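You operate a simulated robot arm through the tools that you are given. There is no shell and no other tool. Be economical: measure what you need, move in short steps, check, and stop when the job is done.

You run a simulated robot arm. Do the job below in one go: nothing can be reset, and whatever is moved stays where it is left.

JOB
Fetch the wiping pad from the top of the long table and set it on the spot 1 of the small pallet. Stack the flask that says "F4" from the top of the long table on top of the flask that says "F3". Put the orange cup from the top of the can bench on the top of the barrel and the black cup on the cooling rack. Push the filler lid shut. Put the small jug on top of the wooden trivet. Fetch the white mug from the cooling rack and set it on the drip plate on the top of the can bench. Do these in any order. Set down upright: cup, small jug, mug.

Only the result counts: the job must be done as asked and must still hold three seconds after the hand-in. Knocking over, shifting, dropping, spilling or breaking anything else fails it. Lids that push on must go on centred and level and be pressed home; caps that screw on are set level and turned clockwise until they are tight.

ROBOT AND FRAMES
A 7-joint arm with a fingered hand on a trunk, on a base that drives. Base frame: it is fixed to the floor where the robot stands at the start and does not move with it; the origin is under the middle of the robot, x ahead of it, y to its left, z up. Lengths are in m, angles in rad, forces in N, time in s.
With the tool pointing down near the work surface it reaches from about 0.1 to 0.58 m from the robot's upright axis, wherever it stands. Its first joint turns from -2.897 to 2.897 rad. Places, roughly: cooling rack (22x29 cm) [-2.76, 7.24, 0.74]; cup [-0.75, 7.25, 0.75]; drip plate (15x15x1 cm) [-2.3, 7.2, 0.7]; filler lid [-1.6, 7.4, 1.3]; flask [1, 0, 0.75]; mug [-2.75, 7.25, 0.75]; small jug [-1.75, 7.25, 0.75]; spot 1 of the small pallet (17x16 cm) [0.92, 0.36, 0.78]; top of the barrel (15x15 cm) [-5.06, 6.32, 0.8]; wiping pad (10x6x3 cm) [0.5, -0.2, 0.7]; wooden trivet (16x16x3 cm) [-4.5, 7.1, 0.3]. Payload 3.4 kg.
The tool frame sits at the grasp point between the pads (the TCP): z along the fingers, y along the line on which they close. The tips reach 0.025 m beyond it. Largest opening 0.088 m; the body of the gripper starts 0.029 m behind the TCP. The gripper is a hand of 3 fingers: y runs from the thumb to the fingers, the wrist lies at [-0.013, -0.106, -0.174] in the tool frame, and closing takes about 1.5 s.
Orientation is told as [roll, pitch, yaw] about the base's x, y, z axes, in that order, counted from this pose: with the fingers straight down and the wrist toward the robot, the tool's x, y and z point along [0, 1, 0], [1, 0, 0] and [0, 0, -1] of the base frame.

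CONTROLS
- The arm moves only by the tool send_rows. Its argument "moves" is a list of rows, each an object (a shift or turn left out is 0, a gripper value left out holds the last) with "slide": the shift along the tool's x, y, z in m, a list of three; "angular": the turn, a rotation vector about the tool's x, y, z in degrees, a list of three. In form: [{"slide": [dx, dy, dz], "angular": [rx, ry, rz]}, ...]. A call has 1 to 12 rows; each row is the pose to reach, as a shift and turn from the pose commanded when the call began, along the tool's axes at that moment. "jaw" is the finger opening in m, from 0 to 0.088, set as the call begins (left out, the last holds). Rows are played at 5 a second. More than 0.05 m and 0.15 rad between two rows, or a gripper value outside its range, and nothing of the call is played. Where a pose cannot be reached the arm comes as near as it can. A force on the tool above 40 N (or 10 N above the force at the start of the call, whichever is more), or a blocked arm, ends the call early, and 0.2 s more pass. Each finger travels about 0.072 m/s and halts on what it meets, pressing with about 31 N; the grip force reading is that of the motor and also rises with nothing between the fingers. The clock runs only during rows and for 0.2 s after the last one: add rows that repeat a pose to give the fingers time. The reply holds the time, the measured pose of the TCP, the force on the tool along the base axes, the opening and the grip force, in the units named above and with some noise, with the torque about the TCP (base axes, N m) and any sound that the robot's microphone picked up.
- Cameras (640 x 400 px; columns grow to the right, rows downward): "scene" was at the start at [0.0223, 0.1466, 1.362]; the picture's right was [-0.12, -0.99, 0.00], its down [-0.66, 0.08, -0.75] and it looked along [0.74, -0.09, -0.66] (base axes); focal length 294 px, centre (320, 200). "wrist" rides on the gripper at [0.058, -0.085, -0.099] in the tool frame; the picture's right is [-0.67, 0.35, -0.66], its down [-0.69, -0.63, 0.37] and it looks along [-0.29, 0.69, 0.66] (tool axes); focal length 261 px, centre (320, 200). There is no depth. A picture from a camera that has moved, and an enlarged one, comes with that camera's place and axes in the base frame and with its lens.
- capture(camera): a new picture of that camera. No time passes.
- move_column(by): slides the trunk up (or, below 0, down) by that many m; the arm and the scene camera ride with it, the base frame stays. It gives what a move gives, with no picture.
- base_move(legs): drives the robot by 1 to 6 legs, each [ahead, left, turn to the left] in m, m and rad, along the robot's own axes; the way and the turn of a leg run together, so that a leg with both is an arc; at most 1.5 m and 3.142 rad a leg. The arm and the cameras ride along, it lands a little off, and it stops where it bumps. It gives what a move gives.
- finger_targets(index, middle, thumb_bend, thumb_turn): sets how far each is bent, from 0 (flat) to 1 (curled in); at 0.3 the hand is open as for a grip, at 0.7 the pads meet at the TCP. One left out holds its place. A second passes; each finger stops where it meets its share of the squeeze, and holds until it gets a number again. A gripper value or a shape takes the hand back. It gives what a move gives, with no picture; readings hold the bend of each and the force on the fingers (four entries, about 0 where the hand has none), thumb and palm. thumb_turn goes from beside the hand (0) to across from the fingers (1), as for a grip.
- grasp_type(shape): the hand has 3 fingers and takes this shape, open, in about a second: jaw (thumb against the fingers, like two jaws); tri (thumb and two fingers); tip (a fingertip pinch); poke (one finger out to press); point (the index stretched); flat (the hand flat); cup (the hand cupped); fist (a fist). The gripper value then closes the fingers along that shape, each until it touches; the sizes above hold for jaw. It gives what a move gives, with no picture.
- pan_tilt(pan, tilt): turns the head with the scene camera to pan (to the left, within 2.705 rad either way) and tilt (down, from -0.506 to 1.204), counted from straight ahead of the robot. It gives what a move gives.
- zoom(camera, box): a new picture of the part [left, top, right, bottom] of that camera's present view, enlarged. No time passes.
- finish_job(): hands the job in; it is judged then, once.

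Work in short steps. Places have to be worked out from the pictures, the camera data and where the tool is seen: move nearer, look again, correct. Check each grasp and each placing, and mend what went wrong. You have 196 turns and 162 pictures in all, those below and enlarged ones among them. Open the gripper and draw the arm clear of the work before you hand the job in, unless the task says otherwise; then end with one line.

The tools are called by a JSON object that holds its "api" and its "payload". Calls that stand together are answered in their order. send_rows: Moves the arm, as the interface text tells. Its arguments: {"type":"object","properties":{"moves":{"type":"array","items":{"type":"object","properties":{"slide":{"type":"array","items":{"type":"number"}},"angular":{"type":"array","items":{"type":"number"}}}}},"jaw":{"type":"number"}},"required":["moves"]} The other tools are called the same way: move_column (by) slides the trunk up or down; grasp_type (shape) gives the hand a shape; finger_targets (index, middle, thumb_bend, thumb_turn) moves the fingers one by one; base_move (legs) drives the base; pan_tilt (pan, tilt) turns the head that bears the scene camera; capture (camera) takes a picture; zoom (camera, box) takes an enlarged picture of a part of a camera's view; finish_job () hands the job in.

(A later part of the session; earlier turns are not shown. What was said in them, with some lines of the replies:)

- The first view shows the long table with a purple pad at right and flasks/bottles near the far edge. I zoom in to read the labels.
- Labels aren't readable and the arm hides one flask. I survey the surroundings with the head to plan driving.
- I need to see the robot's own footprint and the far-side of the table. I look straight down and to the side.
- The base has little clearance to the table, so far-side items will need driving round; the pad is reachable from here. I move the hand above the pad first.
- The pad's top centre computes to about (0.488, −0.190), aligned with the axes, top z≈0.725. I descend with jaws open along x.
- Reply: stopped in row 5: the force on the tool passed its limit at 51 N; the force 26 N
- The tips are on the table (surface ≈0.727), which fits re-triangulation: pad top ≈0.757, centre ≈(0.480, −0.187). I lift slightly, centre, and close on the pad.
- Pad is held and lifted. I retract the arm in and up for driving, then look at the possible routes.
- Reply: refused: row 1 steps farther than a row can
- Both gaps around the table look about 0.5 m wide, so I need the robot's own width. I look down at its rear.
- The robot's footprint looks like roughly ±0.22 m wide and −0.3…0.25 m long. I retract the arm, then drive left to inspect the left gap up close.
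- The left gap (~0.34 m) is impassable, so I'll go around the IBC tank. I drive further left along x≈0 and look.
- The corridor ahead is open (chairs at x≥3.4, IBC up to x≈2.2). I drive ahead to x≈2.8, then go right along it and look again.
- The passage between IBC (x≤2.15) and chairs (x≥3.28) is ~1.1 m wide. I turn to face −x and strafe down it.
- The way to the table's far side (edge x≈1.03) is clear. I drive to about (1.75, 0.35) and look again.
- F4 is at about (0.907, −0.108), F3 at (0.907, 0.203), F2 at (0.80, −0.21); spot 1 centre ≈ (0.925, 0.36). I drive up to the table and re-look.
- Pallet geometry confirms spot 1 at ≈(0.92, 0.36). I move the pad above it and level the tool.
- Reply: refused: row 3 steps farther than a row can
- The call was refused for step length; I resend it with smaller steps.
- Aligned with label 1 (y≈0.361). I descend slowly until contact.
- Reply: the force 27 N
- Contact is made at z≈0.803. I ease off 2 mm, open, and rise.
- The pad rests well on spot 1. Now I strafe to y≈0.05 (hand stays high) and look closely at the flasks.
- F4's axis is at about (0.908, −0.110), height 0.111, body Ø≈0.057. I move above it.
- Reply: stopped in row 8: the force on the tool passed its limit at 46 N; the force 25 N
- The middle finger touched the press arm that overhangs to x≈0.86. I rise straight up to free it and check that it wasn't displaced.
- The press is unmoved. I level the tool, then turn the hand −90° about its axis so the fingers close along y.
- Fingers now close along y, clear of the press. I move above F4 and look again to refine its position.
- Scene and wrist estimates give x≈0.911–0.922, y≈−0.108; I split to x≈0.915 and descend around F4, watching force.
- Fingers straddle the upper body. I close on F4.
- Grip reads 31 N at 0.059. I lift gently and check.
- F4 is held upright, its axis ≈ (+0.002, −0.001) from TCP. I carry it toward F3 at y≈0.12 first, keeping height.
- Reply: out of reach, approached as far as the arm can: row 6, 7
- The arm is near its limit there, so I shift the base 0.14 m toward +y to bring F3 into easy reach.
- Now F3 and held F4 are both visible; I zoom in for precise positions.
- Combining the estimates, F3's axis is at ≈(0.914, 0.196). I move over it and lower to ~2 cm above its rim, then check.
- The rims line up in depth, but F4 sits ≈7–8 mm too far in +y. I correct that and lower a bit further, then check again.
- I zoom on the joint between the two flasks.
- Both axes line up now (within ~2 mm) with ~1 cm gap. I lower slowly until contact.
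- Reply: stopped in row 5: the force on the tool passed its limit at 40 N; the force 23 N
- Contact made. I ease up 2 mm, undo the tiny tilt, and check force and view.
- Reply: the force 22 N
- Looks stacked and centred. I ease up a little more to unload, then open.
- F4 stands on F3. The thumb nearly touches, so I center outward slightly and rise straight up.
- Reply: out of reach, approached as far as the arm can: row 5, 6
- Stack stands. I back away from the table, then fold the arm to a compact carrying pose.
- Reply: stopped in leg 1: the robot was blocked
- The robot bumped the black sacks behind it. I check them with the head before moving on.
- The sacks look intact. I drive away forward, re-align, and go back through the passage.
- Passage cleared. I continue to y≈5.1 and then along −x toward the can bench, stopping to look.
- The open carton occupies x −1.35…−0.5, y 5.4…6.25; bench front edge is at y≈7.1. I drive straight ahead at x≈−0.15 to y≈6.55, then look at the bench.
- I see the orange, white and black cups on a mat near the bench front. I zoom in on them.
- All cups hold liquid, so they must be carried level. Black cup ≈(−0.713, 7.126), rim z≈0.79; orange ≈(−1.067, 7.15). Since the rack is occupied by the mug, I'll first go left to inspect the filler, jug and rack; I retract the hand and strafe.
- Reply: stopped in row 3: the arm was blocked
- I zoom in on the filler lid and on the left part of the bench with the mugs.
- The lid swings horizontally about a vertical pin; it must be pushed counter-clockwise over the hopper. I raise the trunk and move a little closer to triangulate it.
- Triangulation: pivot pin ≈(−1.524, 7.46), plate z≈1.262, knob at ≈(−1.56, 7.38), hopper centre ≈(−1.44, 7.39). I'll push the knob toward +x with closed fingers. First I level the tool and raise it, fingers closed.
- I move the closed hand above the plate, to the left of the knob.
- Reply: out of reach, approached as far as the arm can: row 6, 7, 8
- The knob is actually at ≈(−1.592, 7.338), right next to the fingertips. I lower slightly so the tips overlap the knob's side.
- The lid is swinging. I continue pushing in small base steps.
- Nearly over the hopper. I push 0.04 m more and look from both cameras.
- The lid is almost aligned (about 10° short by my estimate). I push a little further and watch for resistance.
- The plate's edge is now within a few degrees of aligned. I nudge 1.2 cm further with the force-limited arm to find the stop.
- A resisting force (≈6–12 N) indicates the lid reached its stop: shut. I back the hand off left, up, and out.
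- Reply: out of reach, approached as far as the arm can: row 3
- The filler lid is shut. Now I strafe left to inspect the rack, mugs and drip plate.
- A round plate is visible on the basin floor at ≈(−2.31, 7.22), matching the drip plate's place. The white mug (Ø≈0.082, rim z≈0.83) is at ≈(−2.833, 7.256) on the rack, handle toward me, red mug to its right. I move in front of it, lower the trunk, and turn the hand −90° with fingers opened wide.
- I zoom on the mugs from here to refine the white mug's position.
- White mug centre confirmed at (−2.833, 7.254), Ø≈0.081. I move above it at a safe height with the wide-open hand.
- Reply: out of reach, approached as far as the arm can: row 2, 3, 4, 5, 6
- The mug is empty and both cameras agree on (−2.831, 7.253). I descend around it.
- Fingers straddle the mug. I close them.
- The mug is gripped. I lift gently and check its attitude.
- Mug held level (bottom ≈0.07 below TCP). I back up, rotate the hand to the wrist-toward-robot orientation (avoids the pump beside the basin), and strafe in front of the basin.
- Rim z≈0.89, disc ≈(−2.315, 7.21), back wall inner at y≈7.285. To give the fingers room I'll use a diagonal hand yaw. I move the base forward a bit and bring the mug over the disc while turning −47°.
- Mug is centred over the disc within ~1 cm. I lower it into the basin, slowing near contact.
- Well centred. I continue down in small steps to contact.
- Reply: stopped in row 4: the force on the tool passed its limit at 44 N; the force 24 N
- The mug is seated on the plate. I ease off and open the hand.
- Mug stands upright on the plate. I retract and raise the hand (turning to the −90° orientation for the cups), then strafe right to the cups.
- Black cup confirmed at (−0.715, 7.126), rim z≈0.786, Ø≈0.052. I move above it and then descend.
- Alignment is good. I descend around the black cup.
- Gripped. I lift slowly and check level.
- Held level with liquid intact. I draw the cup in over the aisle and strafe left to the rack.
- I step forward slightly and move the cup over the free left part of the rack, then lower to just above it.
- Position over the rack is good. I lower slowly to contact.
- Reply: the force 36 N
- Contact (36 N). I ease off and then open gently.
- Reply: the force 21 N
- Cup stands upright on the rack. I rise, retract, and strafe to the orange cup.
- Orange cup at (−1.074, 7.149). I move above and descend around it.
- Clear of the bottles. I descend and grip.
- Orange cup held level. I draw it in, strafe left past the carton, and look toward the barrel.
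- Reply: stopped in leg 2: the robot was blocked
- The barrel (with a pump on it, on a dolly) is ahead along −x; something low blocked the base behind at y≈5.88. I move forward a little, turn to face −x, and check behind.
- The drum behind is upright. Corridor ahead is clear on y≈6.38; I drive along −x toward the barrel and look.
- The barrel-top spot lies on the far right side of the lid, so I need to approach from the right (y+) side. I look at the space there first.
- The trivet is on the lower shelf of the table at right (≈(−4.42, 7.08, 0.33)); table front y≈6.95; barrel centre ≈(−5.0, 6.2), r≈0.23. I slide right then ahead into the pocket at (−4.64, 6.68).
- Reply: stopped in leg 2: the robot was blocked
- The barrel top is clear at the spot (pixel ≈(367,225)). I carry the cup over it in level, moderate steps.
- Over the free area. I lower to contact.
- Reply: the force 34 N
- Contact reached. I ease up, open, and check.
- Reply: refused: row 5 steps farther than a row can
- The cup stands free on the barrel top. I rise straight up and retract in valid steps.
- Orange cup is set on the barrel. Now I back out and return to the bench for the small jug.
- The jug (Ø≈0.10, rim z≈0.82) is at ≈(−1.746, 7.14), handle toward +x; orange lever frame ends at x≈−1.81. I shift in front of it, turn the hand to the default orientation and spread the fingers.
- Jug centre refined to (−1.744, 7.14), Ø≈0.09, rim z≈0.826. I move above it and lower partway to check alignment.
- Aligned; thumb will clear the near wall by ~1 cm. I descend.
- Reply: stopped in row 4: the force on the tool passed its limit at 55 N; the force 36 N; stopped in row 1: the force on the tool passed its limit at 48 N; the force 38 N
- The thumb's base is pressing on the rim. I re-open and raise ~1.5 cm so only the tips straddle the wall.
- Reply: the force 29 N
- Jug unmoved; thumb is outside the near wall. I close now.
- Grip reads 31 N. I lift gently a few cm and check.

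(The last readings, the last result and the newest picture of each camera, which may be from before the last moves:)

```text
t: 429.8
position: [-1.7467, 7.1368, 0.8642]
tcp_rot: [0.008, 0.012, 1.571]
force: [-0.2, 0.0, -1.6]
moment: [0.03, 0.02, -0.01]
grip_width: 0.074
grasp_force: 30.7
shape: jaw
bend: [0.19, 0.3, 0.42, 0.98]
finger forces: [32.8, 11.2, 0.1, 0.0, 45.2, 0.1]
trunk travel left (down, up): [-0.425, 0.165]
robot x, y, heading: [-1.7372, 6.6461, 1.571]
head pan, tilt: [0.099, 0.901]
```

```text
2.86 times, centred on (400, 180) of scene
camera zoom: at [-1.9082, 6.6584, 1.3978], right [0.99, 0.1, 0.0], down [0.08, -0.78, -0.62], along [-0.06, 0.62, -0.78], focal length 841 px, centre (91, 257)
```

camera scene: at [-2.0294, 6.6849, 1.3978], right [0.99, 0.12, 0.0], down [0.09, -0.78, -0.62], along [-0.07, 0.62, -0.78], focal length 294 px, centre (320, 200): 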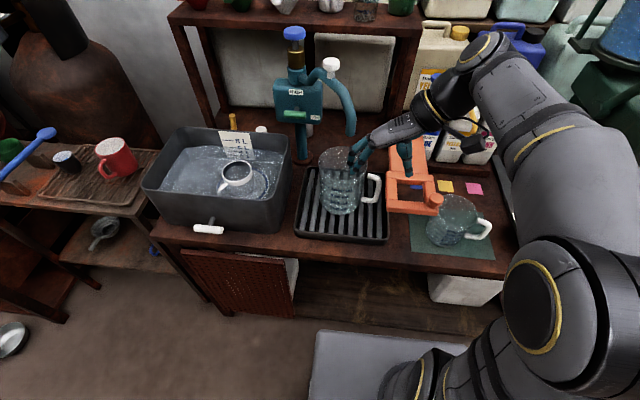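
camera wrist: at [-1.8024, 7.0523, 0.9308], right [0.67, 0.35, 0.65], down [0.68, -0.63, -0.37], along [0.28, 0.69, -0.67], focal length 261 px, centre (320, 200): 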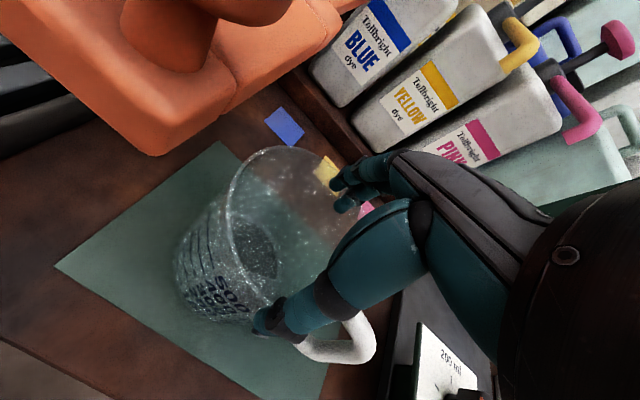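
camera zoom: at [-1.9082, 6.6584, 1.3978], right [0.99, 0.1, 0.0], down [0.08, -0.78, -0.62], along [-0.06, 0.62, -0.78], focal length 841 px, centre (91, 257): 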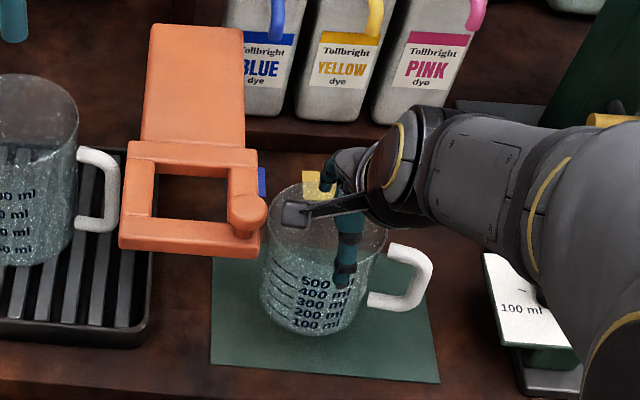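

The jug is lifted upright (bottom ≈0.10 below TCP). I shift right away from the lever, raise, and draw it in.

{"api": "send_rows", "payload": {"moves": [{"slide": [-0.012, -0.01, -0.004]}, {"slide": [-0.022, -0.03, -0.01]}, {"slide": [-0.025, -0.055, -0.025]}, {"slide": [-0.025, -0.08, -0.05]}, {"slide": [-0.02, -0.1, -0.08]}, {"slide": [-0.01, -0.115, -0.11]}, {"slide": [0, -0.125, -0.14]}, {"slide": [0, -0.13, -0.14]}]}}

{"api": "base_move", "payload": {"legs": [[-0.1, 0.1, 0], [-0.12, 0.66, 0], [0, 0, 1.57]]}}

{"api": "base_move", "payload": {"legs": [[0, 0.02, 0], [1.5, 0, 0], [0.4, 0, 0]]}}

```text
t: 431.6
position: [-1.7466, 7.01, 1.0043]
tcp_rot: [0.007, 0.009, 1.572]
force: [0.9, 0.0, -0.7]
moment: [-0.02, 0.0, -0.02]
grip_width: 0.0741
grasp_force: 31.0
shape: jaw
bend: [0.19, 0.3, 0.42, 0.98]
finger forces: [31.9, 10.7, 0.0, 0.0, 43.5, 0.0]
trunk travel left (down, up): [-0.425, 0.165]
robot x, y, heading: [-1.7414, 6.6454, 1.572]
head pan, tilt: [0.099, 0.901]
```

```text
t: 440.2
position: [-2.8809, 6.41, 1.0048]
tcp_rot: [0.006, 0.01, -3.119]
force: [1.0, 0.1, -0.9]
moment: [-0.02, -0.02, -0.02]
grip_width: 0.074
grasp_force: 30.6
shape: jaw
bend: [0.19, 0.31, 0.42, 0.98]
finger forces: [31.4, 10.7, 0.0, 0.0, 42.9, 0.0]
trunk travel left (down, up): [-0.425, 0.165]
robot x, y, heading: [-2.513, 6.4231, -3.113]
head pan, tilt: [0.099, 0.901]
```

```text
t: 449.9
position: [-4.7263, 6.3678, 1.0036]
tcp_rot: [0.005, 0.009, -3.142]
force: [0.3, 0.9, -1.9]
moment: [0.0, -0.02, -0.01]
grip_width: 0.0742
grasp_force: 30.6
shape: jaw
bend: [0.19, 0.31, 0.42, 0.98]
finger forces: [31.3, 10.6, 0.0, 0.0, 42.9, 0.0]
trunk travel left (down, up): [-0.425, 0.165]
robot x, y, heading: [-4.3622, 6.3718, -3.142]
head pan, tilt: [0.099, 0.901]
```

Now I turn to face the shelf (+y) and look at the trivet.

{"api": "base_move", "payload": {"legs": [[0, 0, -1.571]]}}

{"api": "pan_tilt", "payload": {"pan": 0.0, "tilt": 0.9}}

{"api": "move_column", "payload": {"by": -0.1}}

{"api": "capture", "payload": {"camera": "scene"}}

```text
t: 454.1
position: [-4.3642, 6.7376, 1.0037]
tcp_rot: [0.006, 0.01, 1.565]
force: [0.9, 0.3, -1.5]
moment: [0.01, -0.02, 0.03]
grip_width: 0.0738
grasp_force: 31.4
shape: jaw
bend: [0.2, 0.31, 0.42, 0.98]
finger forces: [31.1, 10.5, 0.0, 0.0, 42.4, 0.0]
trunk travel left (down, up): [-0.425, 0.165]
robot x, y, heading: [-4.3627, 6.3737, 1.566]
head pan, tilt: [0.099, 0.901]
```

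```text
t: 454.8
position: [-4.3639, 6.7376, 1.004]
tcp_rot: [0.007, 0.011, 1.563]
force: [0.7, 0.4, -0.9]
moment: [-0.01, 0.03, 0.01]
grip_width: 0.074
grasp_force: 31.2
shape: jaw
bend: [0.2, 0.31, 0.42, 0.98]
finger forces: [31.0, 10.6, 0.1, 0.0, 42.3, 0.0]
trunk travel left (down, up): [-0.425, 0.165]
robot x, y, heading: [-4.3649, 6.3705, 1.567]
head pan, tilt: [0.0, 0.901]
```

```text
t: 456.1
position: [-4.3639, 6.7364, 0.9046]
tcp_rot: [0.008, 0.012, 1.565]
force: [0.5, 0.3, -0.7]
moment: [0.04, -0.01, -0.01]
grip_width: 0.0739
grasp_force: 31.5
shape: jaw
bend: [0.2, 0.31, 0.42, 0.98]
finger forces: [30.9, 10.5, 0.0, 0.0, 42.3, 0.0]
trunk travel left (down, up): [-0.325, 0.265]
robot x, y, heading: [-4.3586, 6.3707, 1.571]
head pan, tilt: [0.0, 0.901]
```

```text
20 pictures are left
camera scene: at [-4.5213, 6.3872, 1.2979], right [1.0, 0.0, 0.0], down [0.0, -0.78, -0.62], along [0.0, 0.62, -0.78], focal length 294 px, centre (320, 200)
```

scene: 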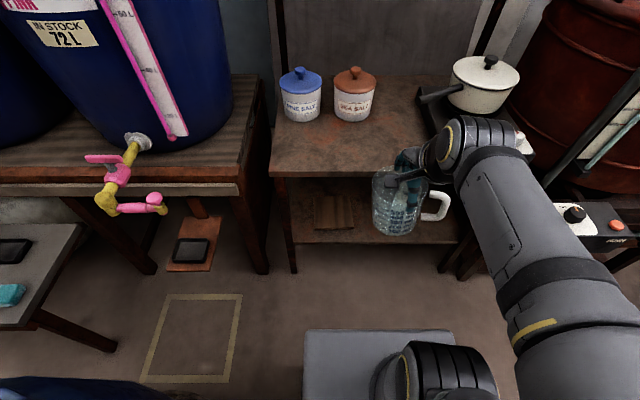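

Trivet centre ≈(−4.46, 7.10), on the shelf under the table (front edge y≈6.94, underside ≈0.69). Plan: extend the jug in front, lower the trunk, then drive it in under the tabletop. I align x and extend first.

{"api": "base_move", "payload": {"legs": [[-0.05, 0.097, 0]]}}

{"api": "send_rows", "payload": {"moves": [{"slide": [0, 0.03, 0]}, {"slide": [0, 0.06, 0]}, {"slide": [0, 0.09, 0]}, {"slide": [0, 0.12, 0]}, {"slide": [0, 0.14, 0]}, {"slide": [0, 0.14, 0]}]}}

{"api": "move_column", "payload": {"by": -0.32}}

{"api": "capture", "payload": {"camera": "scene"}}

```text
t: 457.3
position: [-4.4623, 6.6881, 0.9045]
tcp_rot: [0.006, 0.009, 1.565]
force: [0.3, -0.2, -1.5]
moment: [0.02, -0.02, -0.03]
grip_width: 0.074
grasp_force: 31.3
shape: jaw
bend: [0.2, 0.31, 0.42, 0.99]
finger forces: [31.0, 10.5, 0.1, 0.0, 42.3, 0.1]
trunk travel left (down, up): [-0.325, 0.265]
robot x, y, heading: [-4.4606, 6.3224, 1.564]
head pan, tilt: [0.0, 0.901]
```

```text
t: 458.7
position: [-4.4604, 6.8283, 0.9031]
tcp_rot: [0.006, 0.01, 1.564]
force: [-0.8, 0.2, -1.0]
moment: [-0.02, 0.02, -0.03]
grip_width: 0.0739
grasp_force: 31.0
shape: jaw
bend: [0.2, 0.31, 0.42, 0.99]
finger forces: [30.9, 10.4, 0.0, 0.1, 42.2, 0.0]
trunk travel left (down, up): [-0.325, 0.265]
robot x, y, heading: [-4.4576, 6.3259, 1.565]
head pan, tilt: [0.0, 0.901]
```

```text
t: 461.9
position: [-4.4605, 6.8289, 0.5818]
tcp_rot: [0.006, 0.01, 1.564]
force: [-0.4, 0.8, -2.6]
moment: [-0.01, 0.0, 0.03]
grip_width: 0.0741
grasp_force: 31.3
shape: jaw
bend: [0.2, 0.31, 0.42, 0.99]
finger forces: [31.0, 10.4, 0.0, 0.0, 42.0, 0.0]
trunk travel left (down, up): [-0.005, 0.585]
robot x, y, heading: [-4.463, 6.3233, 1.563]
head pan, tilt: [0.0, 0.901]
```

```text
19 pictures are left
camera scene: at [-4.619, 6.3379, 0.9779], right [1.0, 0.0, 0.0], down [0.0, -0.78, -0.62], along [0.0, 0.62, -0.78], focal length 294 px, centre (320, 200)
```

scene: 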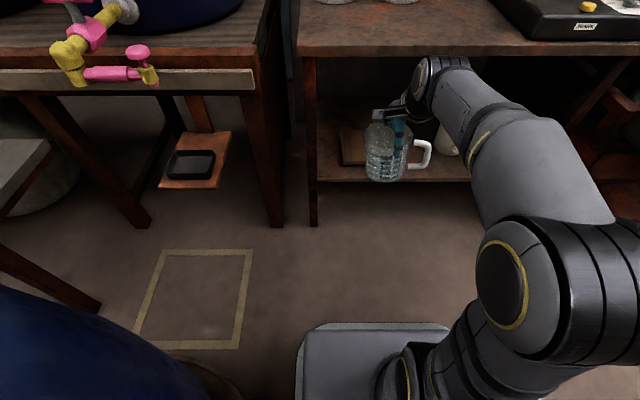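

I lower the arm by 0.12 m in front of the shelf and look in level with it.

{"api": "send_rows", "payload": {"moves": [{"slide": [0, 0, 0.03]}, {"slide": [0, 0, 0.06]}, {"slide": [0, 0, 0.09]}, {"slide": [0, 0, 0.11]}, {"slide": [0, 0, 0.11]}]}}

{"api": "pan_tilt", "payload": {"pan": -0.1, "tilt": 0.5}}

{"api": "capture", "payload": {"camera": "scene"}}

```text
t: 463.1
position: [-4.4612, 6.8288, 0.4719]
tcp_rot: [0.007, 0.01, 1.563]
force: [0.0, 0.5, -2.0]
moment: [-0.02, 0.0, 0.0]
grip_width: 0.0738
grasp_force: 31.1
shape: jaw
bend: [0.2, 0.31, 0.42, 0.99]
finger forces: [30.5, 10.2, 0.0, 0.1, 41.2, 0.0]
trunk travel left (down, up): [-0.005, 0.585]
robot x, y, heading: [-4.4555, 6.3229, 1.559]
head pan, tilt: [0.0, 0.901]
```

```text
t: 463.9
position: [-4.4611, 6.8282, 0.4729]
tcp_rot: [0.008, 0.01, 1.564]
force: [-0.4, 0.7, -2.1]
moment: [-0.01, -0.01, -0.01]
grip_width: 0.0738
grasp_force: 31.0
shape: jaw
bend: [0.2, 0.31, 0.42, 0.99]
finger forces: [30.6, 10.2, 0.1, 0.0, 41.2, 0.0]
trunk travel left (down, up): [-0.005, 0.585]
robot x, y, heading: [-4.4612, 6.3218, 1.569]
head pan, tilt: [-0.099, 0.499]
```

```text
18 pictures are left
camera scene: at [-4.6099, 6.3529, 1.0116], right [0.99, -0.1, 0.0], down [-0.05, -0.48, -0.88], along [0.09, 0.87, -0.48], focal length 294 px, centre (320, 200)
```

scene: 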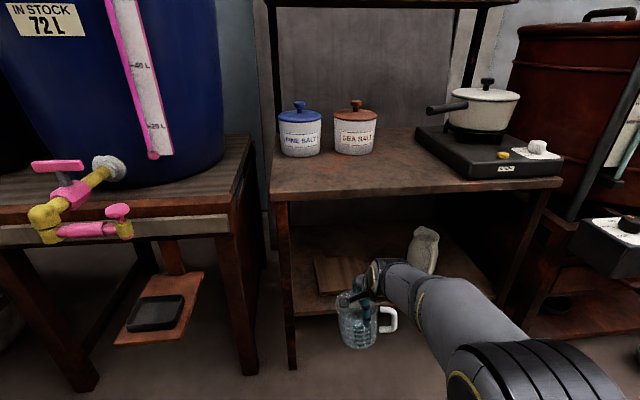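

The hand and forearm now sit below the tabletop (underside ≈0.68). Trivet top ≈0.312, centre ≈(−4.459, 7.12). I lower 4 cm more and drive in partway.

{"api": "send_rows", "payload": {"moves": [{"slide": [0, 0, 0.02]}, {"slide": [0, 0, 0.038]}, {"slide": [0, 0, 0.038]}]}}

{"api": "base_move", "payload": {"legs": [[0.15, 0, 0]]}}

{"api": "capture", "payload": {"camera": "scene"}}

```text
t: 464.7
position: [-4.4608, 6.8279, 0.434]
tcp_rot: [0.007, 0.011, 1.565]
force: [-0.2, 0.3, -2.4]
moment: [0.03, 0.01, 0.06]
grip_width: 0.074
grasp_force: 31.0
shape: jaw
bend: [0.2, 0.31, 0.42, 0.99]
finger forces: [30.5, 10.2, 0.0, 0.0, 40.8, 0.0]
trunk travel left (down, up): [-0.005, 0.585]
robot x, y, heading: [-4.4615, 6.3199, 1.567]
head pan, tilt: [-0.099, 0.499]
```

```text
t: 466.1
position: [-4.4584, 6.9763, 0.4347]
tcp_rot: [0.007, 0.01, 1.562]
force: [0.0, -0.1, -2.2]
moment: [0.04, 0.01, 0.03]
grip_width: 0.0739
grasp_force: 31.5
shape: jaw
bend: [0.2, 0.31, 0.42, 0.99]
finger forces: [30.6, 10.1, 0.0, 0.1, 40.9, 0.0]
trunk travel left (down, up): [-0.005, 0.585]
robot x, y, heading: [-4.4591, 6.4692, 1.563]
head pan, tilt: [-0.099, 0.499]
```

```text
17 pictures are left
camera scene: at [-4.6089, 6.5023, 1.0117], right [0.99, -0.11, 0.0], down [-0.05, -0.48, -0.88], along [0.09, 0.87, -0.48], focal length 294 px, centre (320, 200)
```

scene: 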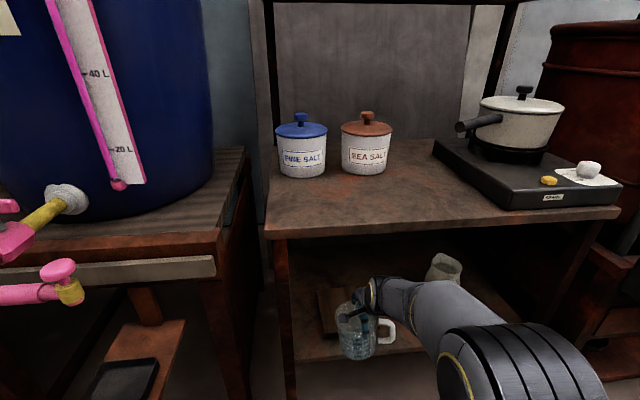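

Alignment is consistent. I drive the remaining 0.12 m.

{"api": "base_move", "payload": {"legs": [[0.122, 0, 0]]}}

{"api": "zoom", "payload": {"camera": "scene", "box": [260, 200, 480, 400]}}

```text
t: 467.5
position: [-4.4585, 7.0936, 0.4301]
tcp_rot: [0.008, 0.024, 1.561]
force: [0.1, 0.5, -1.7]
moment: [-0.01, 0.02, -0.01]
grip_width: 0.0741
grasp_force: 30.6
shape: jaw
bend: [0.2, 0.31, 0.42, 0.99]
finger forces: [30.7, 10.2, 0.1, 0.0, 41.1, 0.1]
trunk travel left (down, up): [-0.005, 0.585]
robot x, y, heading: [-4.4549, 6.5942, 1.559]
head pan, tilt: [-0.099, 0.499]
stopped in leg 1: the robot was blocked; the commanded pose is now the measured one
```

```text
2.00 times, centred on (370, 300) of scene
camera zoom: at [-4.608, 6.625, 1.0119], right [0.99, -0.11, 0.0], down [-0.05, -0.48, -0.88], along [0.09, 0.87, -0.48], focal length 588 px, centre (220, 0)
```

zoom: 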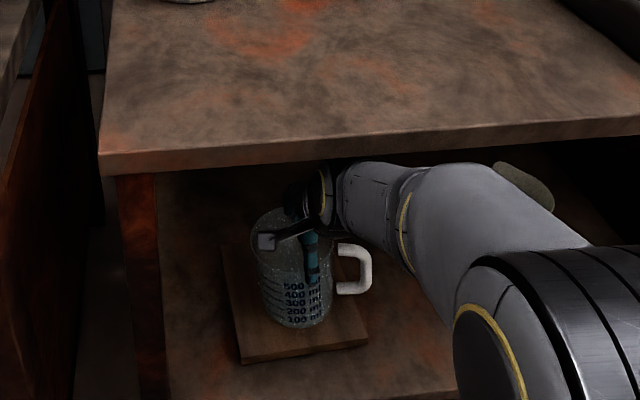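

The forearm just touches the table edge, but the jug is over the trivet with ~2 cm margin. I lower it straight onto the trivet.

{"api": "send_rows", "payload": {"moves": [{"slide": [0, 0, 0.005], "angular": [-0.4, 0, 0]}, {"slide": [0, 0, 0.009], "angular": [-0.8, 0, 0]}, {"slide": [0, 0, 0.012], "angular": [-0.8, 0, 0]}, {"slide": [0, 0, 0.015], "angular": [-0.8, 0, 0]}, {"slide": [0, 0, 0.018], "angular": [-0.8, 0, 0]}, {"slide": [0, 0, 0.021], "angular": [-0.8, 0, 0]}, {"slide": [0, 0, 0.024], "angular": [-0.8, 0, 0]}]}}

{"api": "zoom", "payload": {"camera": "scene", "box": [260, 240, 420, 400]}}

```text
t: 469.0
position: [-4.4541, 7.0969, 0.414]
tcp_rot: [0.006, -0.008, 1.557]
force: [4.8, -5.0, 22.4]
moment: [0.46, 0.07, 0.09]
grip_width: 0.0734
grasp_force: 30.8
shape: jaw
bend: [0.2, 0.31, 0.42, 1.0]
finger forces: [34.6, 11.4, 0.1, 0.0, 49.3, 0.0]
trunk travel left (down, up): [-0.005, 0.585]
robot x, y, heading: [-4.457, 6.5965, 1.565]
head pan, tilt: [-0.099, 0.499]
stopped in row 7: the force on the tool passed its limit at 43 N (the readings are from after the stop); the commanded pose is now the measured one
```

```text
2.50 times, centred on (340, 320) of scene
camera zoom: at [-4.6077, 6.6233, 1.0118], right [0.99, -0.11, 0.0], down [-0.05, -0.47, -0.88], along [0.09, 0.87, -0.48], focal length 736 px, centre (270, -100)
```

zoom: 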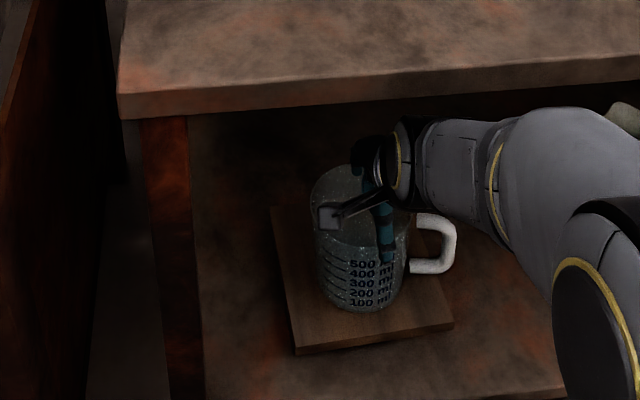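

Jug is seated on the trivet. I ease off, spread the fingers, and rise 4 cm (clearance exists below the tabletop).

{"api": "send_rows", "payload": {"moves": [{"slide": [0, 0, -0.002]}, {"slide": [0, 0, -0.003]}]}}

{"api": "finger_targets", "payload": {"index": 0.05, "middle": 0.05, "thumb_bend": 0.05}}

{"api": "send_rows", "payload": {"moves": [{"slide": [0, 0, -0.01]}, {"slide": [0, 0, -0.02]}, {"slide": [0, 0, -0.03]}, {"slide": [0, 0, -0.038]}, {"slide": [0, 0, -0.038]}]}}

{"api": "zoom", "payload": {"camera": "scene", "box": [260, 240, 420, 400]}}

{"api": "capture", "payload": {"camera": "wrist"}}

```text
t: 469.6
position: [-4.4562, 7.0951, 0.4144]
tcp_rot: [0.005, -0.004, 1.558]
force: [3.6, 3.2, 13.2]
moment: [0.84, 0.08, -0.03]
grip_width: 0.073
grasp_force: 30.6
shape: jaw
bend: [0.2, 0.3, 0.42, 1.0]
finger forces: [37.8, 11.5, 0.0, 0.1, 42.3, 0.0]
trunk travel left (down, up): [-0.005, 0.585]
robot x, y, heading: [-4.4567, 6.5959, 1.561]
head pan, tilt: [-0.099, 0.499]
```

```text
t: 470.6
position: [-4.4581, 7.0965, 0.4129]
tcp_rot: [0.004, 0.0, 1.557]
force: [0.4, 0.0, -0.6]
moment: [0.03, -0.01, -0.03]
grip_width: 0.1261
grasp_force: 0.1
shape: fingers
bend: [0.05, 0.05, 0.05, 1.0]
finger forces: [0.0, 0.1, 0.0, 0.0, 0.1, 0.0]
trunk travel left (down, up): [-0.005, 0.585]
robot x, y, heading: [-4.4594, 6.5976, 1.566]
head pan, tilt: [-0.099, 0.499]
```

```text
t: 471.8
position: [-4.4557, 7.0883, 0.4298]
tcp_rot: [0.007, 0.051, 1.558]
force: [0.0, -0.4, -0.3]
moment: [0.0, -0.04, 0.02]
grip_width: 0.1258
grasp_force: 0.1
shape: fingers
bend: [0.05, 0.05, 0.05, 1.0]
finger forces: [0.1, 0.0, 0.0, 0.1, 0.1, 0.0]
trunk travel left (down, up): [-0.005, 0.585]
robot x, y, heading: [-4.458, 6.5938, 1.558]
head pan, tilt: [-0.099, 0.499]
```

```text
2.50 times, centred on (340, 320) of scene
camera zoom: at [-4.6077, 6.6314, 1.0097], right [0.99, -0.11, 0.0], down [-0.05, -0.48, -0.87], along [0.09, 0.87, -0.49], focal length 736 px, centre (270, -100)
```

zoom: 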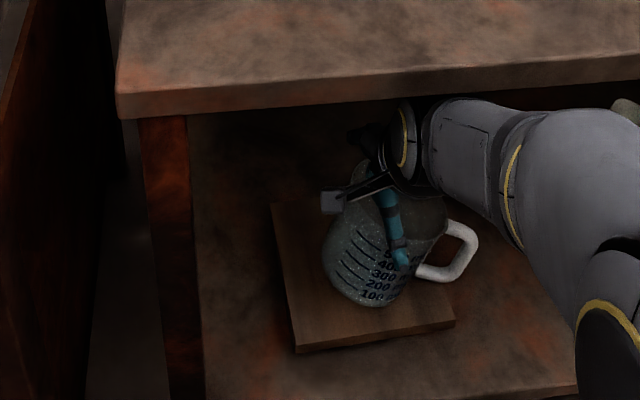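

```text
13 pictures are left
camera wrist: at [-4.513, 7.0082, 0.5339], right [0.68, 0.37, 0.63], down [0.67, -0.66, -0.34], along [0.29, 0.66, -0.7], focal length 261 px, centre (320, 200)
```

wrist: 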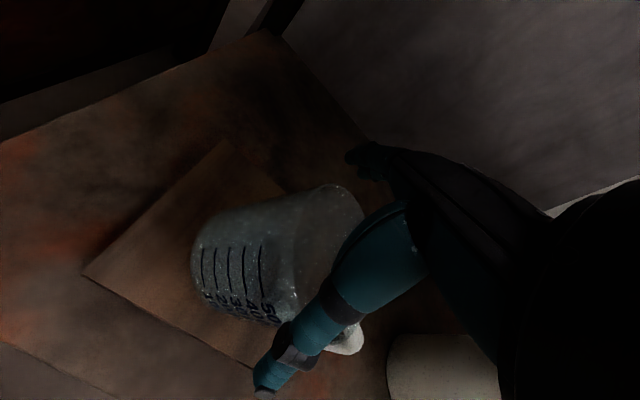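

The forearm hit the table underside and the jug got tilted by the hand. I lower back the same way to let it settle upright.

{"api": "send_rows", "payload": {"moves": [{"slide": [0, 0.003, 0.006], "angular": [-1.0, 0, 0]}, {"slide": [0, 0.005, 0.011], "angular": [-2.0, 0, 0]}, {"slide": [0, 0.006, 0.016], "angular": [-2.9, 0, 0]}, {"slide": [0, 0.006, 0.016], "angular": [-2.9, 0, 0]}]}}

{"api": "zoom", "payload": {"camera": "scene", "box": [260, 240, 420, 400]}}

```text
t: 472.8
position: [-4.4559, 7.1035, 0.4397]
tcp_rot: [0.005, -0.057, 1.557]
force: [0.3, -0.1, 0.4]
moment: [0.03, 0.0, 0.0]
grip_width: 0.1261
grasp_force: 0.1
shape: fingers
bend: [0.05, 0.05, 0.05, 1.0]
finger forces: [0.0, 0.0, 0.1, 0.0, 0.1, 0.0]
trunk travel left (down, up): [-0.005, 0.585]
robot x, y, heading: [-4.46, 6.5941, 1.566]
head pan, tilt: [-0.099, 0.499]
```

```text
2.50 times, centred on (340, 320) of scene
camera zoom: at [-4.608, 6.6256, 1.0131], right [0.99, -0.11, 0.0], down [-0.05, -0.48, -0.88], along [0.09, 0.87, -0.48], focal length 736 px, centre (270, -100)
```

zoom: 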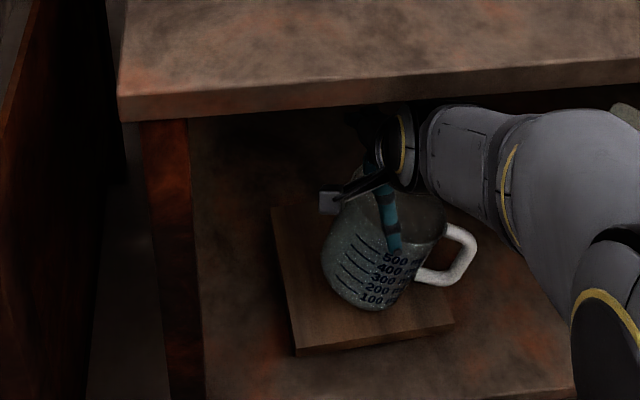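

The jug still leans. I look closely via the wrist camera to see what holds it.

{"api": "capture", "payload": {"camera": "wrist"}}

```text
11 pictures are left
camera wrist: at [-4.5138, 7.0132, 0.5344], right [0.68, 0.3, 0.67], down [0.68, -0.62, -0.4], along [0.29, 0.73, -0.62], focal length 261 px, centre (320, 200)
```

wrist: 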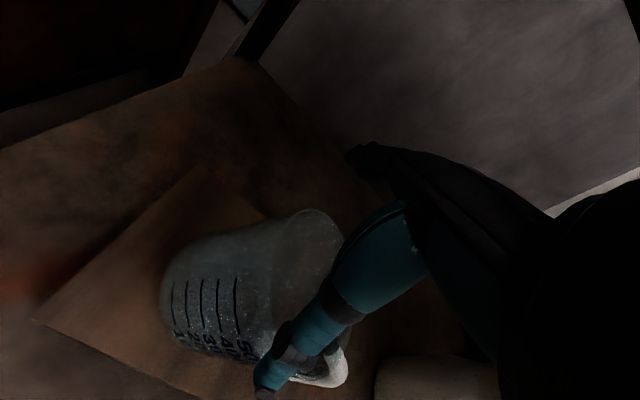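

I restore the release pose (slightly lower, level), to see whether the jug settles; then I'll leave sideways along −x instead of rising.

{"api": "send_rows", "payload": {"moves": [{"slide": [0, -0.003, 0.006], "angular": [1.0, 0, 0]}, {"slide": [0, -0.005, 0.012], "angular": [2.0, 0, 0]}, {"slide": [0, -0.008, 0.018], "angular": [3.2, 0, 0]}, {"slide": [0, -0.008, 0.018], "angular": [3.2, 0, 0]}]}}

{"api": "zoom", "payload": {"camera": "scene", "box": [290, 270, 400, 380]}}

```text
t: 473.8
position: [-4.4565, 7.0938, 0.4189]
tcp_rot: [0.006, 0.004, 1.559]
force: [-0.5, 0.5, 0.4]
moment: [0.01, -0.02, -0.03]
grip_width: 0.1256
grasp_force: 0.1
shape: fingers
bend: [0.05, 0.05, 0.05, 1.0]
finger forces: [0.0, 0.0, 0.0, 0.0, 0.0, 0.0]
trunk travel left (down, up): [-0.005, 0.585]
robot x, y, heading: [-4.4575, 6.5934, 1.562]
head pan, tilt: [-0.099, 0.499]
```

```text
3.64 times, centred on (345, 325) of scene
camera zoom: at [-4.6079, 6.625, 1.0117], right [0.99, -0.11, 0.0], down [-0.05, -0.48, -0.88], along [0.09, 0.87, -0.48], focal length 1070 px, centre (229, -254)
```

zoom: 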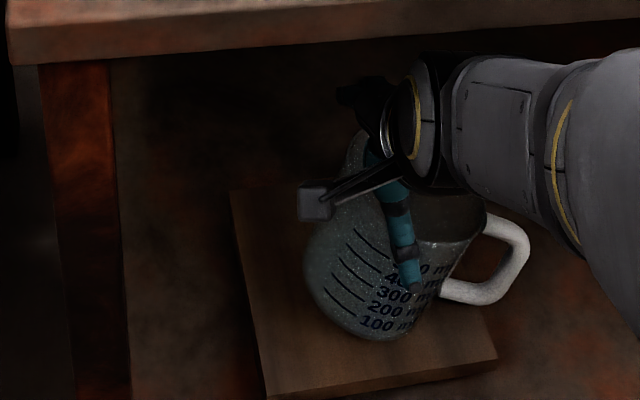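

No measurable force holds it. I try a small sideways withdrawal toward −x and watch how the jug reacts.

{"api": "send_rows", "payload": {"moves": [{"slide": [0.01, 0, 0]}, {"slide": [0.02, 0, 0]}, {"slide": [0.03, 0, 0]}, {"slide": [0.03, 0, 0]}]}}

{"api": "zoom", "payload": {"camera": "scene", "box": [290, 270, 400, 380]}}

```text
t: 474.8
position: [-4.4883, 7.0949, 0.4176]
tcp_rot: [0.006, 0.006, 1.559]
force: [0.0, -0.8, -0.2]
moment: [0.0, 0.0, -0.01]
grip_width: 0.1258
grasp_force: 0.1
shape: fingers
bend: [0.05, 0.05, 0.05, 1.0]
finger forces: [0.1, 0.0, 0.1, 0.1, 0.0, 0.1]
trunk travel left (down, up): [-0.005, 0.585]
robot x, y, heading: [-4.4574, 6.5912, 1.56]
head pan, tilt: [-0.099, 0.499]
```

```text
3.64 times, centred on (345, 325) of scene
camera zoom: at [-4.6079, 6.6251, 1.0117], right [0.99, -0.11, 0.0], down [-0.05, -0.48, -0.88], along [0.09, 0.87, -0.48], focal length 1070 px, centre (229, -254)
```

zoom: 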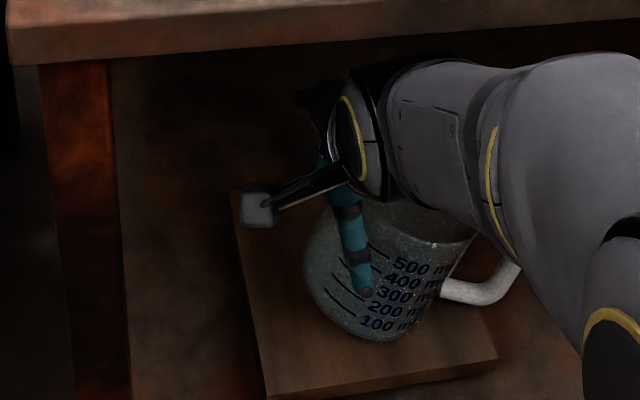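

The jug isn't held by the hand — it has tipped into a leaning rest on its handle side. I'll leave sideways, go round to its right, and push the rim back upright. First: slide left clear, then back out.

{"api": "send_rows", "payload": {"moves": [{"slide": [0.02, 0, 0]}, {"slide": [0.04, 0, 0]}, {"slide": [0.05, 0, 0]}, {"slide": [0.05, 0, 0]}]}}

{"api": "base_move", "payload": {"legs": [[-0.22, 0, 0]]}}

{"api": "capture", "payload": {"camera": "scene"}}

```text
t: 475.8
position: [-4.5373, 7.0963, 0.417]
tcp_rot: [0.005, 0.006, 1.557]
force: [0.9, 0.4, -0.2]
moment: [0.04, -0.01, 0.03]
grip_width: 0.1257
grasp_force: 0.0
shape: fingers
bend: [0.05, 0.05, 0.05, 1.0]
finger forces: [0.0, 0.0, 0.1, 0.0, 0.0, 0.1]
trunk travel left (down, up): [-0.005, 0.585]
robot x, y, heading: [-4.4617, 6.5947, 1.56]
head pan, tilt: [-0.099, 0.499]
```

```text
t: 477.4
position: [-4.5382, 6.8776, 0.4175]
tcp_rot: [0.006, 0.005, 1.554]
force: [0.2, 0.1, -0.3]
moment: [-0.01, -0.02, -0.01]
grip_width: 0.1257
grasp_force: 0.0
shape: fingers
bend: [0.05, 0.05, 0.05, 1.0]
finger forces: [0.0, 0.0, 0.0, 0.0, 0.0, 0.0]
trunk travel left (down, up): [-0.005, 0.585]
robot x, y, heading: [-4.4601, 6.3773, 1.559]
head pan, tilt: [-0.099, 0.499]
```

```text
8 pictures are left
camera scene: at [-4.6099, 6.4073, 1.0117], right [0.99, -0.11, 0.0], down [-0.05, -0.48, -0.88], along [0.1, 0.87, -0.48], focal length 294 px, centre (320, 200)
```

scene: 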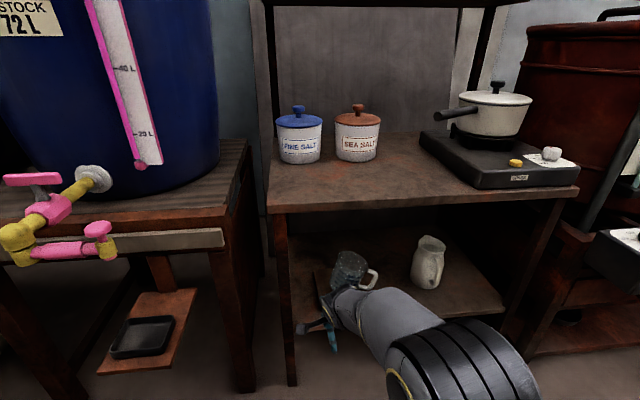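

The jug leans toward its handle (right). I close the hand, strafe right and lower to z≈0.40, then approach beside the rim.

{"api": "send_rows", "payload": {"moves": [{"slide": [0, 0, 0.008]}, {"slide": [0, 0, 0.016]}, {"slide": [0, 0, 0.016]}, {"slide": [0, 0, 0.016]}, {"slide": [0, 0, 0.016]}, {"slide": [0, 0, 0.016]}, {"slide": [0, 0, 0.016]}, {"slide": [0, 0, 0.016]}], "jaw": 0.0}}

{"api": "base_move", "payload": {"legs": [[0, -0.215, 0.01], [0.17, 0, 0]]}}

{"api": "zoom", "payload": {"camera": "scene", "box": [230, 230, 430, 400]}}

```text
t: 479.2
position: [-4.5368, 6.878, 0.4018]
tcp_rot: [0.006, 0.005, 1.557]
force: [0.1, -0.6, -0.4]
moment: [0.04, 0.03, 0.0]
grip_width: 0.0001
grasp_force: 30.2
shape: jaw
bend: [0.7, 0.7, 0.35, 1.0]
finger forces: [0.1, 0.1, 0.0, 0.1, 0.0, 0.0]
trunk travel left (down, up): [-0.005, 0.585]
robot x, y, heading: [-4.4614, 6.3784, 1.563]
head pan, tilt: [-0.099, 0.499]
```

```text
t: 482.0
position: [-4.3265, 7.045, 0.4007]
tcp_rot: [0.005, 0.005, 1.565]
force: [-0.7, 0.4, 0.0]
moment: [0.0, 0.01, -0.02]
grip_width: 0.0001
grasp_force: 30.7
shape: jaw
bend: [0.7, 0.7, 0.35, 1.0]
finger forces: [0.1, 0.0, 0.0, 0.0, 0.0, 0.0]
trunk travel left (down, up): [-0.005, 0.585]
robot x, y, heading: [-4.2428, 6.5437, 1.568]
head pan, tilt: [-0.099, 0.499]
```

```text
2.35 times, centred on (330, 315) of scene
camera zoom: at [-4.3949, 6.5729, 1.0117], right [0.99, -0.1, 0.0], down [-0.05, -0.48, -0.88], along [0.09, 0.87, -0.48], focal length 692 px, centre (296, -71)
```

zoom: 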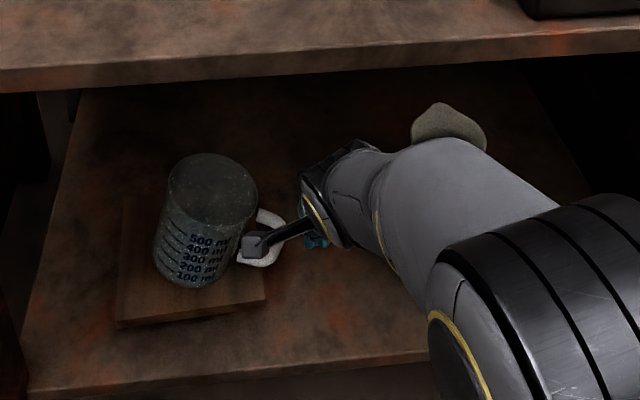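

The rim's right edge is at ≈(−4.381, 7.10, 0.40). I move forward 4 cm and push it gently toward −x.

{"api": "send_rows", "payload": {"moves": [{"slide": [0, 0.025, 0]}, {"slide": [0, 0.045, 0]}, {"slide": [0.015, 0.045, 0]}, {"slide": [0.025, 0.045, 0]}, {"slide": [0.034, 0.045, 0]}, {"slide": [0.042, 0.045, 0]}, {"slide": [0.05, 0.045, 0]}, {"slide": [0.057, 0.045, 0]}, {"slide": [0.064, 0.045, 0]}, {"slide": [0.064, 0.045, 0]}]}}

{"api": "zoom", "payload": {"camera": "scene", "box": [230, 230, 430, 400]}}

```text
t: 484.2
position: [-4.391, 7.0901, 0.402]
tcp_rot: [0.004, 0.004, 1.565]
force: [-0.7, 0.1, 0.7]
moment: [-0.02, 0.02, 0.03]
grip_width: 0.0
grasp_force: 30.9
shape: jaw
bend: [0.7, 0.7, 0.35, 1.0]
finger forces: [0.0, 0.0, 0.0, 0.0, 0.0, 0.1]
trunk travel left (down, up): [-0.005, 0.585]
robot x, y, heading: [-4.2424, 6.5421, 1.573]
head pan, tilt: [-0.099, 0.499]
```

```text
2.35 times, centred on (330, 315) of scene
camera zoom: at [-4.3949, 6.5729, 1.0117], right [0.99, -0.1, 0.0], down [-0.05, -0.48, -0.88], along [0.09, 0.87, -0.48], focal length 692 px, centre (296, -71)
```

zoom: 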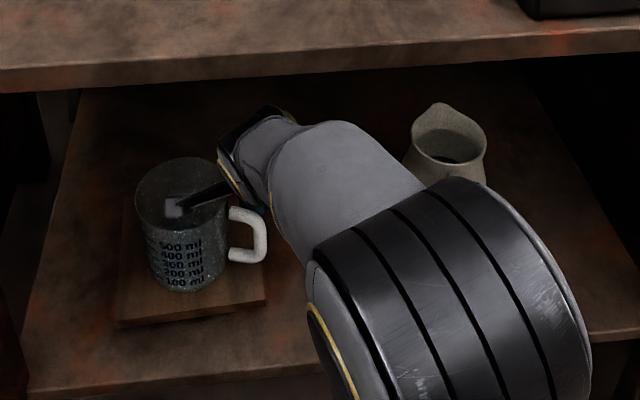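

The jug is upright again on the trivet. I withdraw carefully: raise slightly, shift back from the handle (+y), move right, then back out.

{"api": "send_rows", "payload": {"moves": [{"slide": [0, 0.004, -0.006]}, {"slide": [0, 0.01, -0.014]}, {"slide": [-0.01, 0.012, -0.018]}, {"slide": [-0.03, 0.012, -0.018]}, {"slide": [-0.06, 0.012, -0.018]}, {"slide": [-0.09, 0.01, -0.018]}, {"slide": [-0.115, 0.0, -0.015]}, {"slide": [-0.115, -0.03, -0.01]}]}}

{"api": "base_move", "payload": {"legs": [[-0.24, 0, 0]]}}

{"api": "pan_tilt", "payload": {"pan": 0.1, "tilt": 0.6}}

{"api": "zoom", "payload": {"camera": "scene", "box": [220, 150, 420, 300]}}

```text
t: 486.0
position: [-4.2759, 7.0602, 0.4122]
tcp_rot: [0.005, 0.005, 1.566]
force: [1.0, 0.2, -0.4]
moment: [-0.01, 0.04, 0.02]
grip_width: 0.0
grasp_force: 31.3
shape: jaw
bend: [0.7, 0.7, 0.35, 1.0]
finger forces: [0.0, 0.0, 0.1, 0.0, 0.0, 0.0]
trunk travel left (down, up): [-0.005, 0.585]
robot x, y, heading: [-4.2432, 6.5392, 1.572]
head pan, tilt: [-0.099, 0.499]
```

```text
t: 487.7
position: [-4.2771, 6.8231, 0.4137]
tcp_rot: [0.006, 0.005, 1.565]
force: [0.3, -0.5, -0.3]
moment: [0.0, -0.01, 0.02]
grip_width: 0.0
grasp_force: 30.9
shape: jaw
bend: [0.7, 0.7, 0.35, 1.0]
finger forces: [0.0, 0.1, 0.0, 0.0, 0.1, 0.0]
trunk travel left (down, up): [-0.005, 0.585]
robot x, y, heading: [-4.246, 6.3099, 1.57]
head pan, tilt: [-0.099, 0.499]
```

```text
t: 488.4
position: [-4.2766, 6.8235, 0.414]
tcp_rot: [0.005, 0.005, 1.566]
force: [-0.2, 0.0, -0.4]
moment: [0.01, -0.01, 0.02]
grip_width: 0.0003
grasp_force: 31.2
shape: jaw
bend: [0.7, 0.7, 0.35, 1.0]
finger forces: [0.0, 0.1, 0.1, 0.0, 0.0, 0.1]
trunk travel left (down, up): [-0.005, 0.585]
robot x, y, heading: [-4.2465, 6.3036, 1.567]
head pan, tilt: [0.099, 0.6]
```

```text
2.67 times, centred on (320, 225) of scene
camera zoom: at [-4.413, 6.3332, 1.0027], right [1.0, 0.1, 0.0], down [0.06, -0.56, -0.83], along [-0.08, 0.82, -0.56], focal length 785 px, centre (320, 133)
```

zoom: 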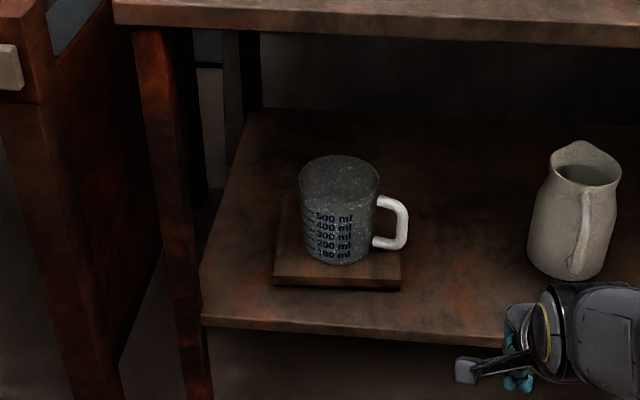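

The jug stands upright on the trivet. I open the hand, back a bit more, and take a last look at the cup on the barrel.

{"api": "send_rows", "payload": {"moves": [{"slide": [0, 0, 0]}, {"slide": [0, -0.02, -0.02]}, {"slide": [0, -0.05, -0.04]}, {"slide": [0, -0.08, -0.06]}, {"slide": [0, -0.08, -0.06]}, {"slide": [0, -0.08, -0.06]}], "jaw": 0.088}}

{"api": "pan_tilt", "payload": {"pan": 1.6, "tilt": 0.35}}

{"api": "capture", "payload": {"camera": "scene"}}

```text
t: 489.9
position: [-4.275, 6.7451, 0.4732]
tcp_rot: [0.005, 0.005, 1.565]
force: [0.5, -0.5, -0.1]
moment: [-0.01, -0.02, -0.03]
grip_width: 0.0875
grasp_force: 0.1
shape: jaw
bend: [0.3, 0.3, 0.3, 0.98]
finger forces: [0.1, 0.0, 0.1, 0.0, 0.1, 0.0]
trunk travel left (down, up): [-0.005, 0.585]
robot x, y, heading: [-4.2465, 6.3075, 1.571]
head pan, tilt: [0.099, 0.6]
```

```text
t: 491.4
position: [-4.2762, 6.7461, 0.4732]
tcp_rot: [0.003, 0.005, 1.564]
force: [-1.5, 0.9, 0.6]
moment: [0.05, -0.02, -0.03]
grip_width: 0.088
grasp_force: 0.1
shape: jaw
bend: [0.3, 0.3, 0.3, 0.98]
finger forces: [0.0, 0.0, 0.1, 0.1, 0.0, 0.1]
trunk travel left (down, up): [-0.005, 0.585]
robot x, y, heading: [-4.244, 6.3062, 1.572]
head pan, tilt: [1.6, 0.351]
```

```text
4 pictures are left
camera scene: at [-4.4975, 6.2426, 1.0254], right [-0.03, 1.0, 0.0], down [0.34, 0.01, -0.94], along [-0.94, -0.03, -0.34], focal length 294 px, centre (320, 200)
```

scene: 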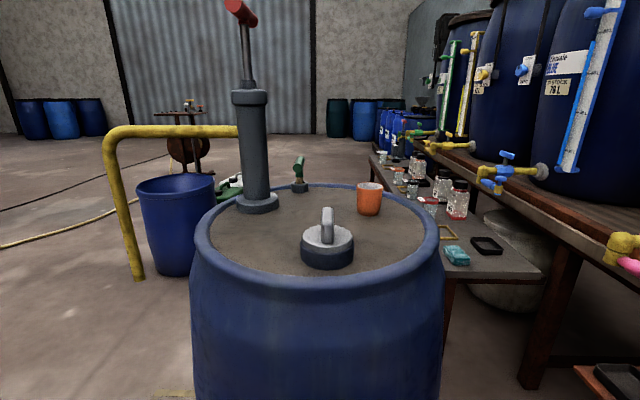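

The orange cup stands upright on the barrel. Every item is placed, the hand is open and the arm is clear, so I hand the job in.

{"api": "finish_job", "payload": {}}

```text
The job is handed in.
```

I carried out every part of the job and handed it in. The jug tipped while I was letting go of it, and I pushed it back upright on the trivet. The base also bumped a pile of sacks, a drum and something beside the barrel. The sacks and the drum were upright afterwards, and the orange cup still stands on the barrel, but I couldn't confirm that nothing shifted.
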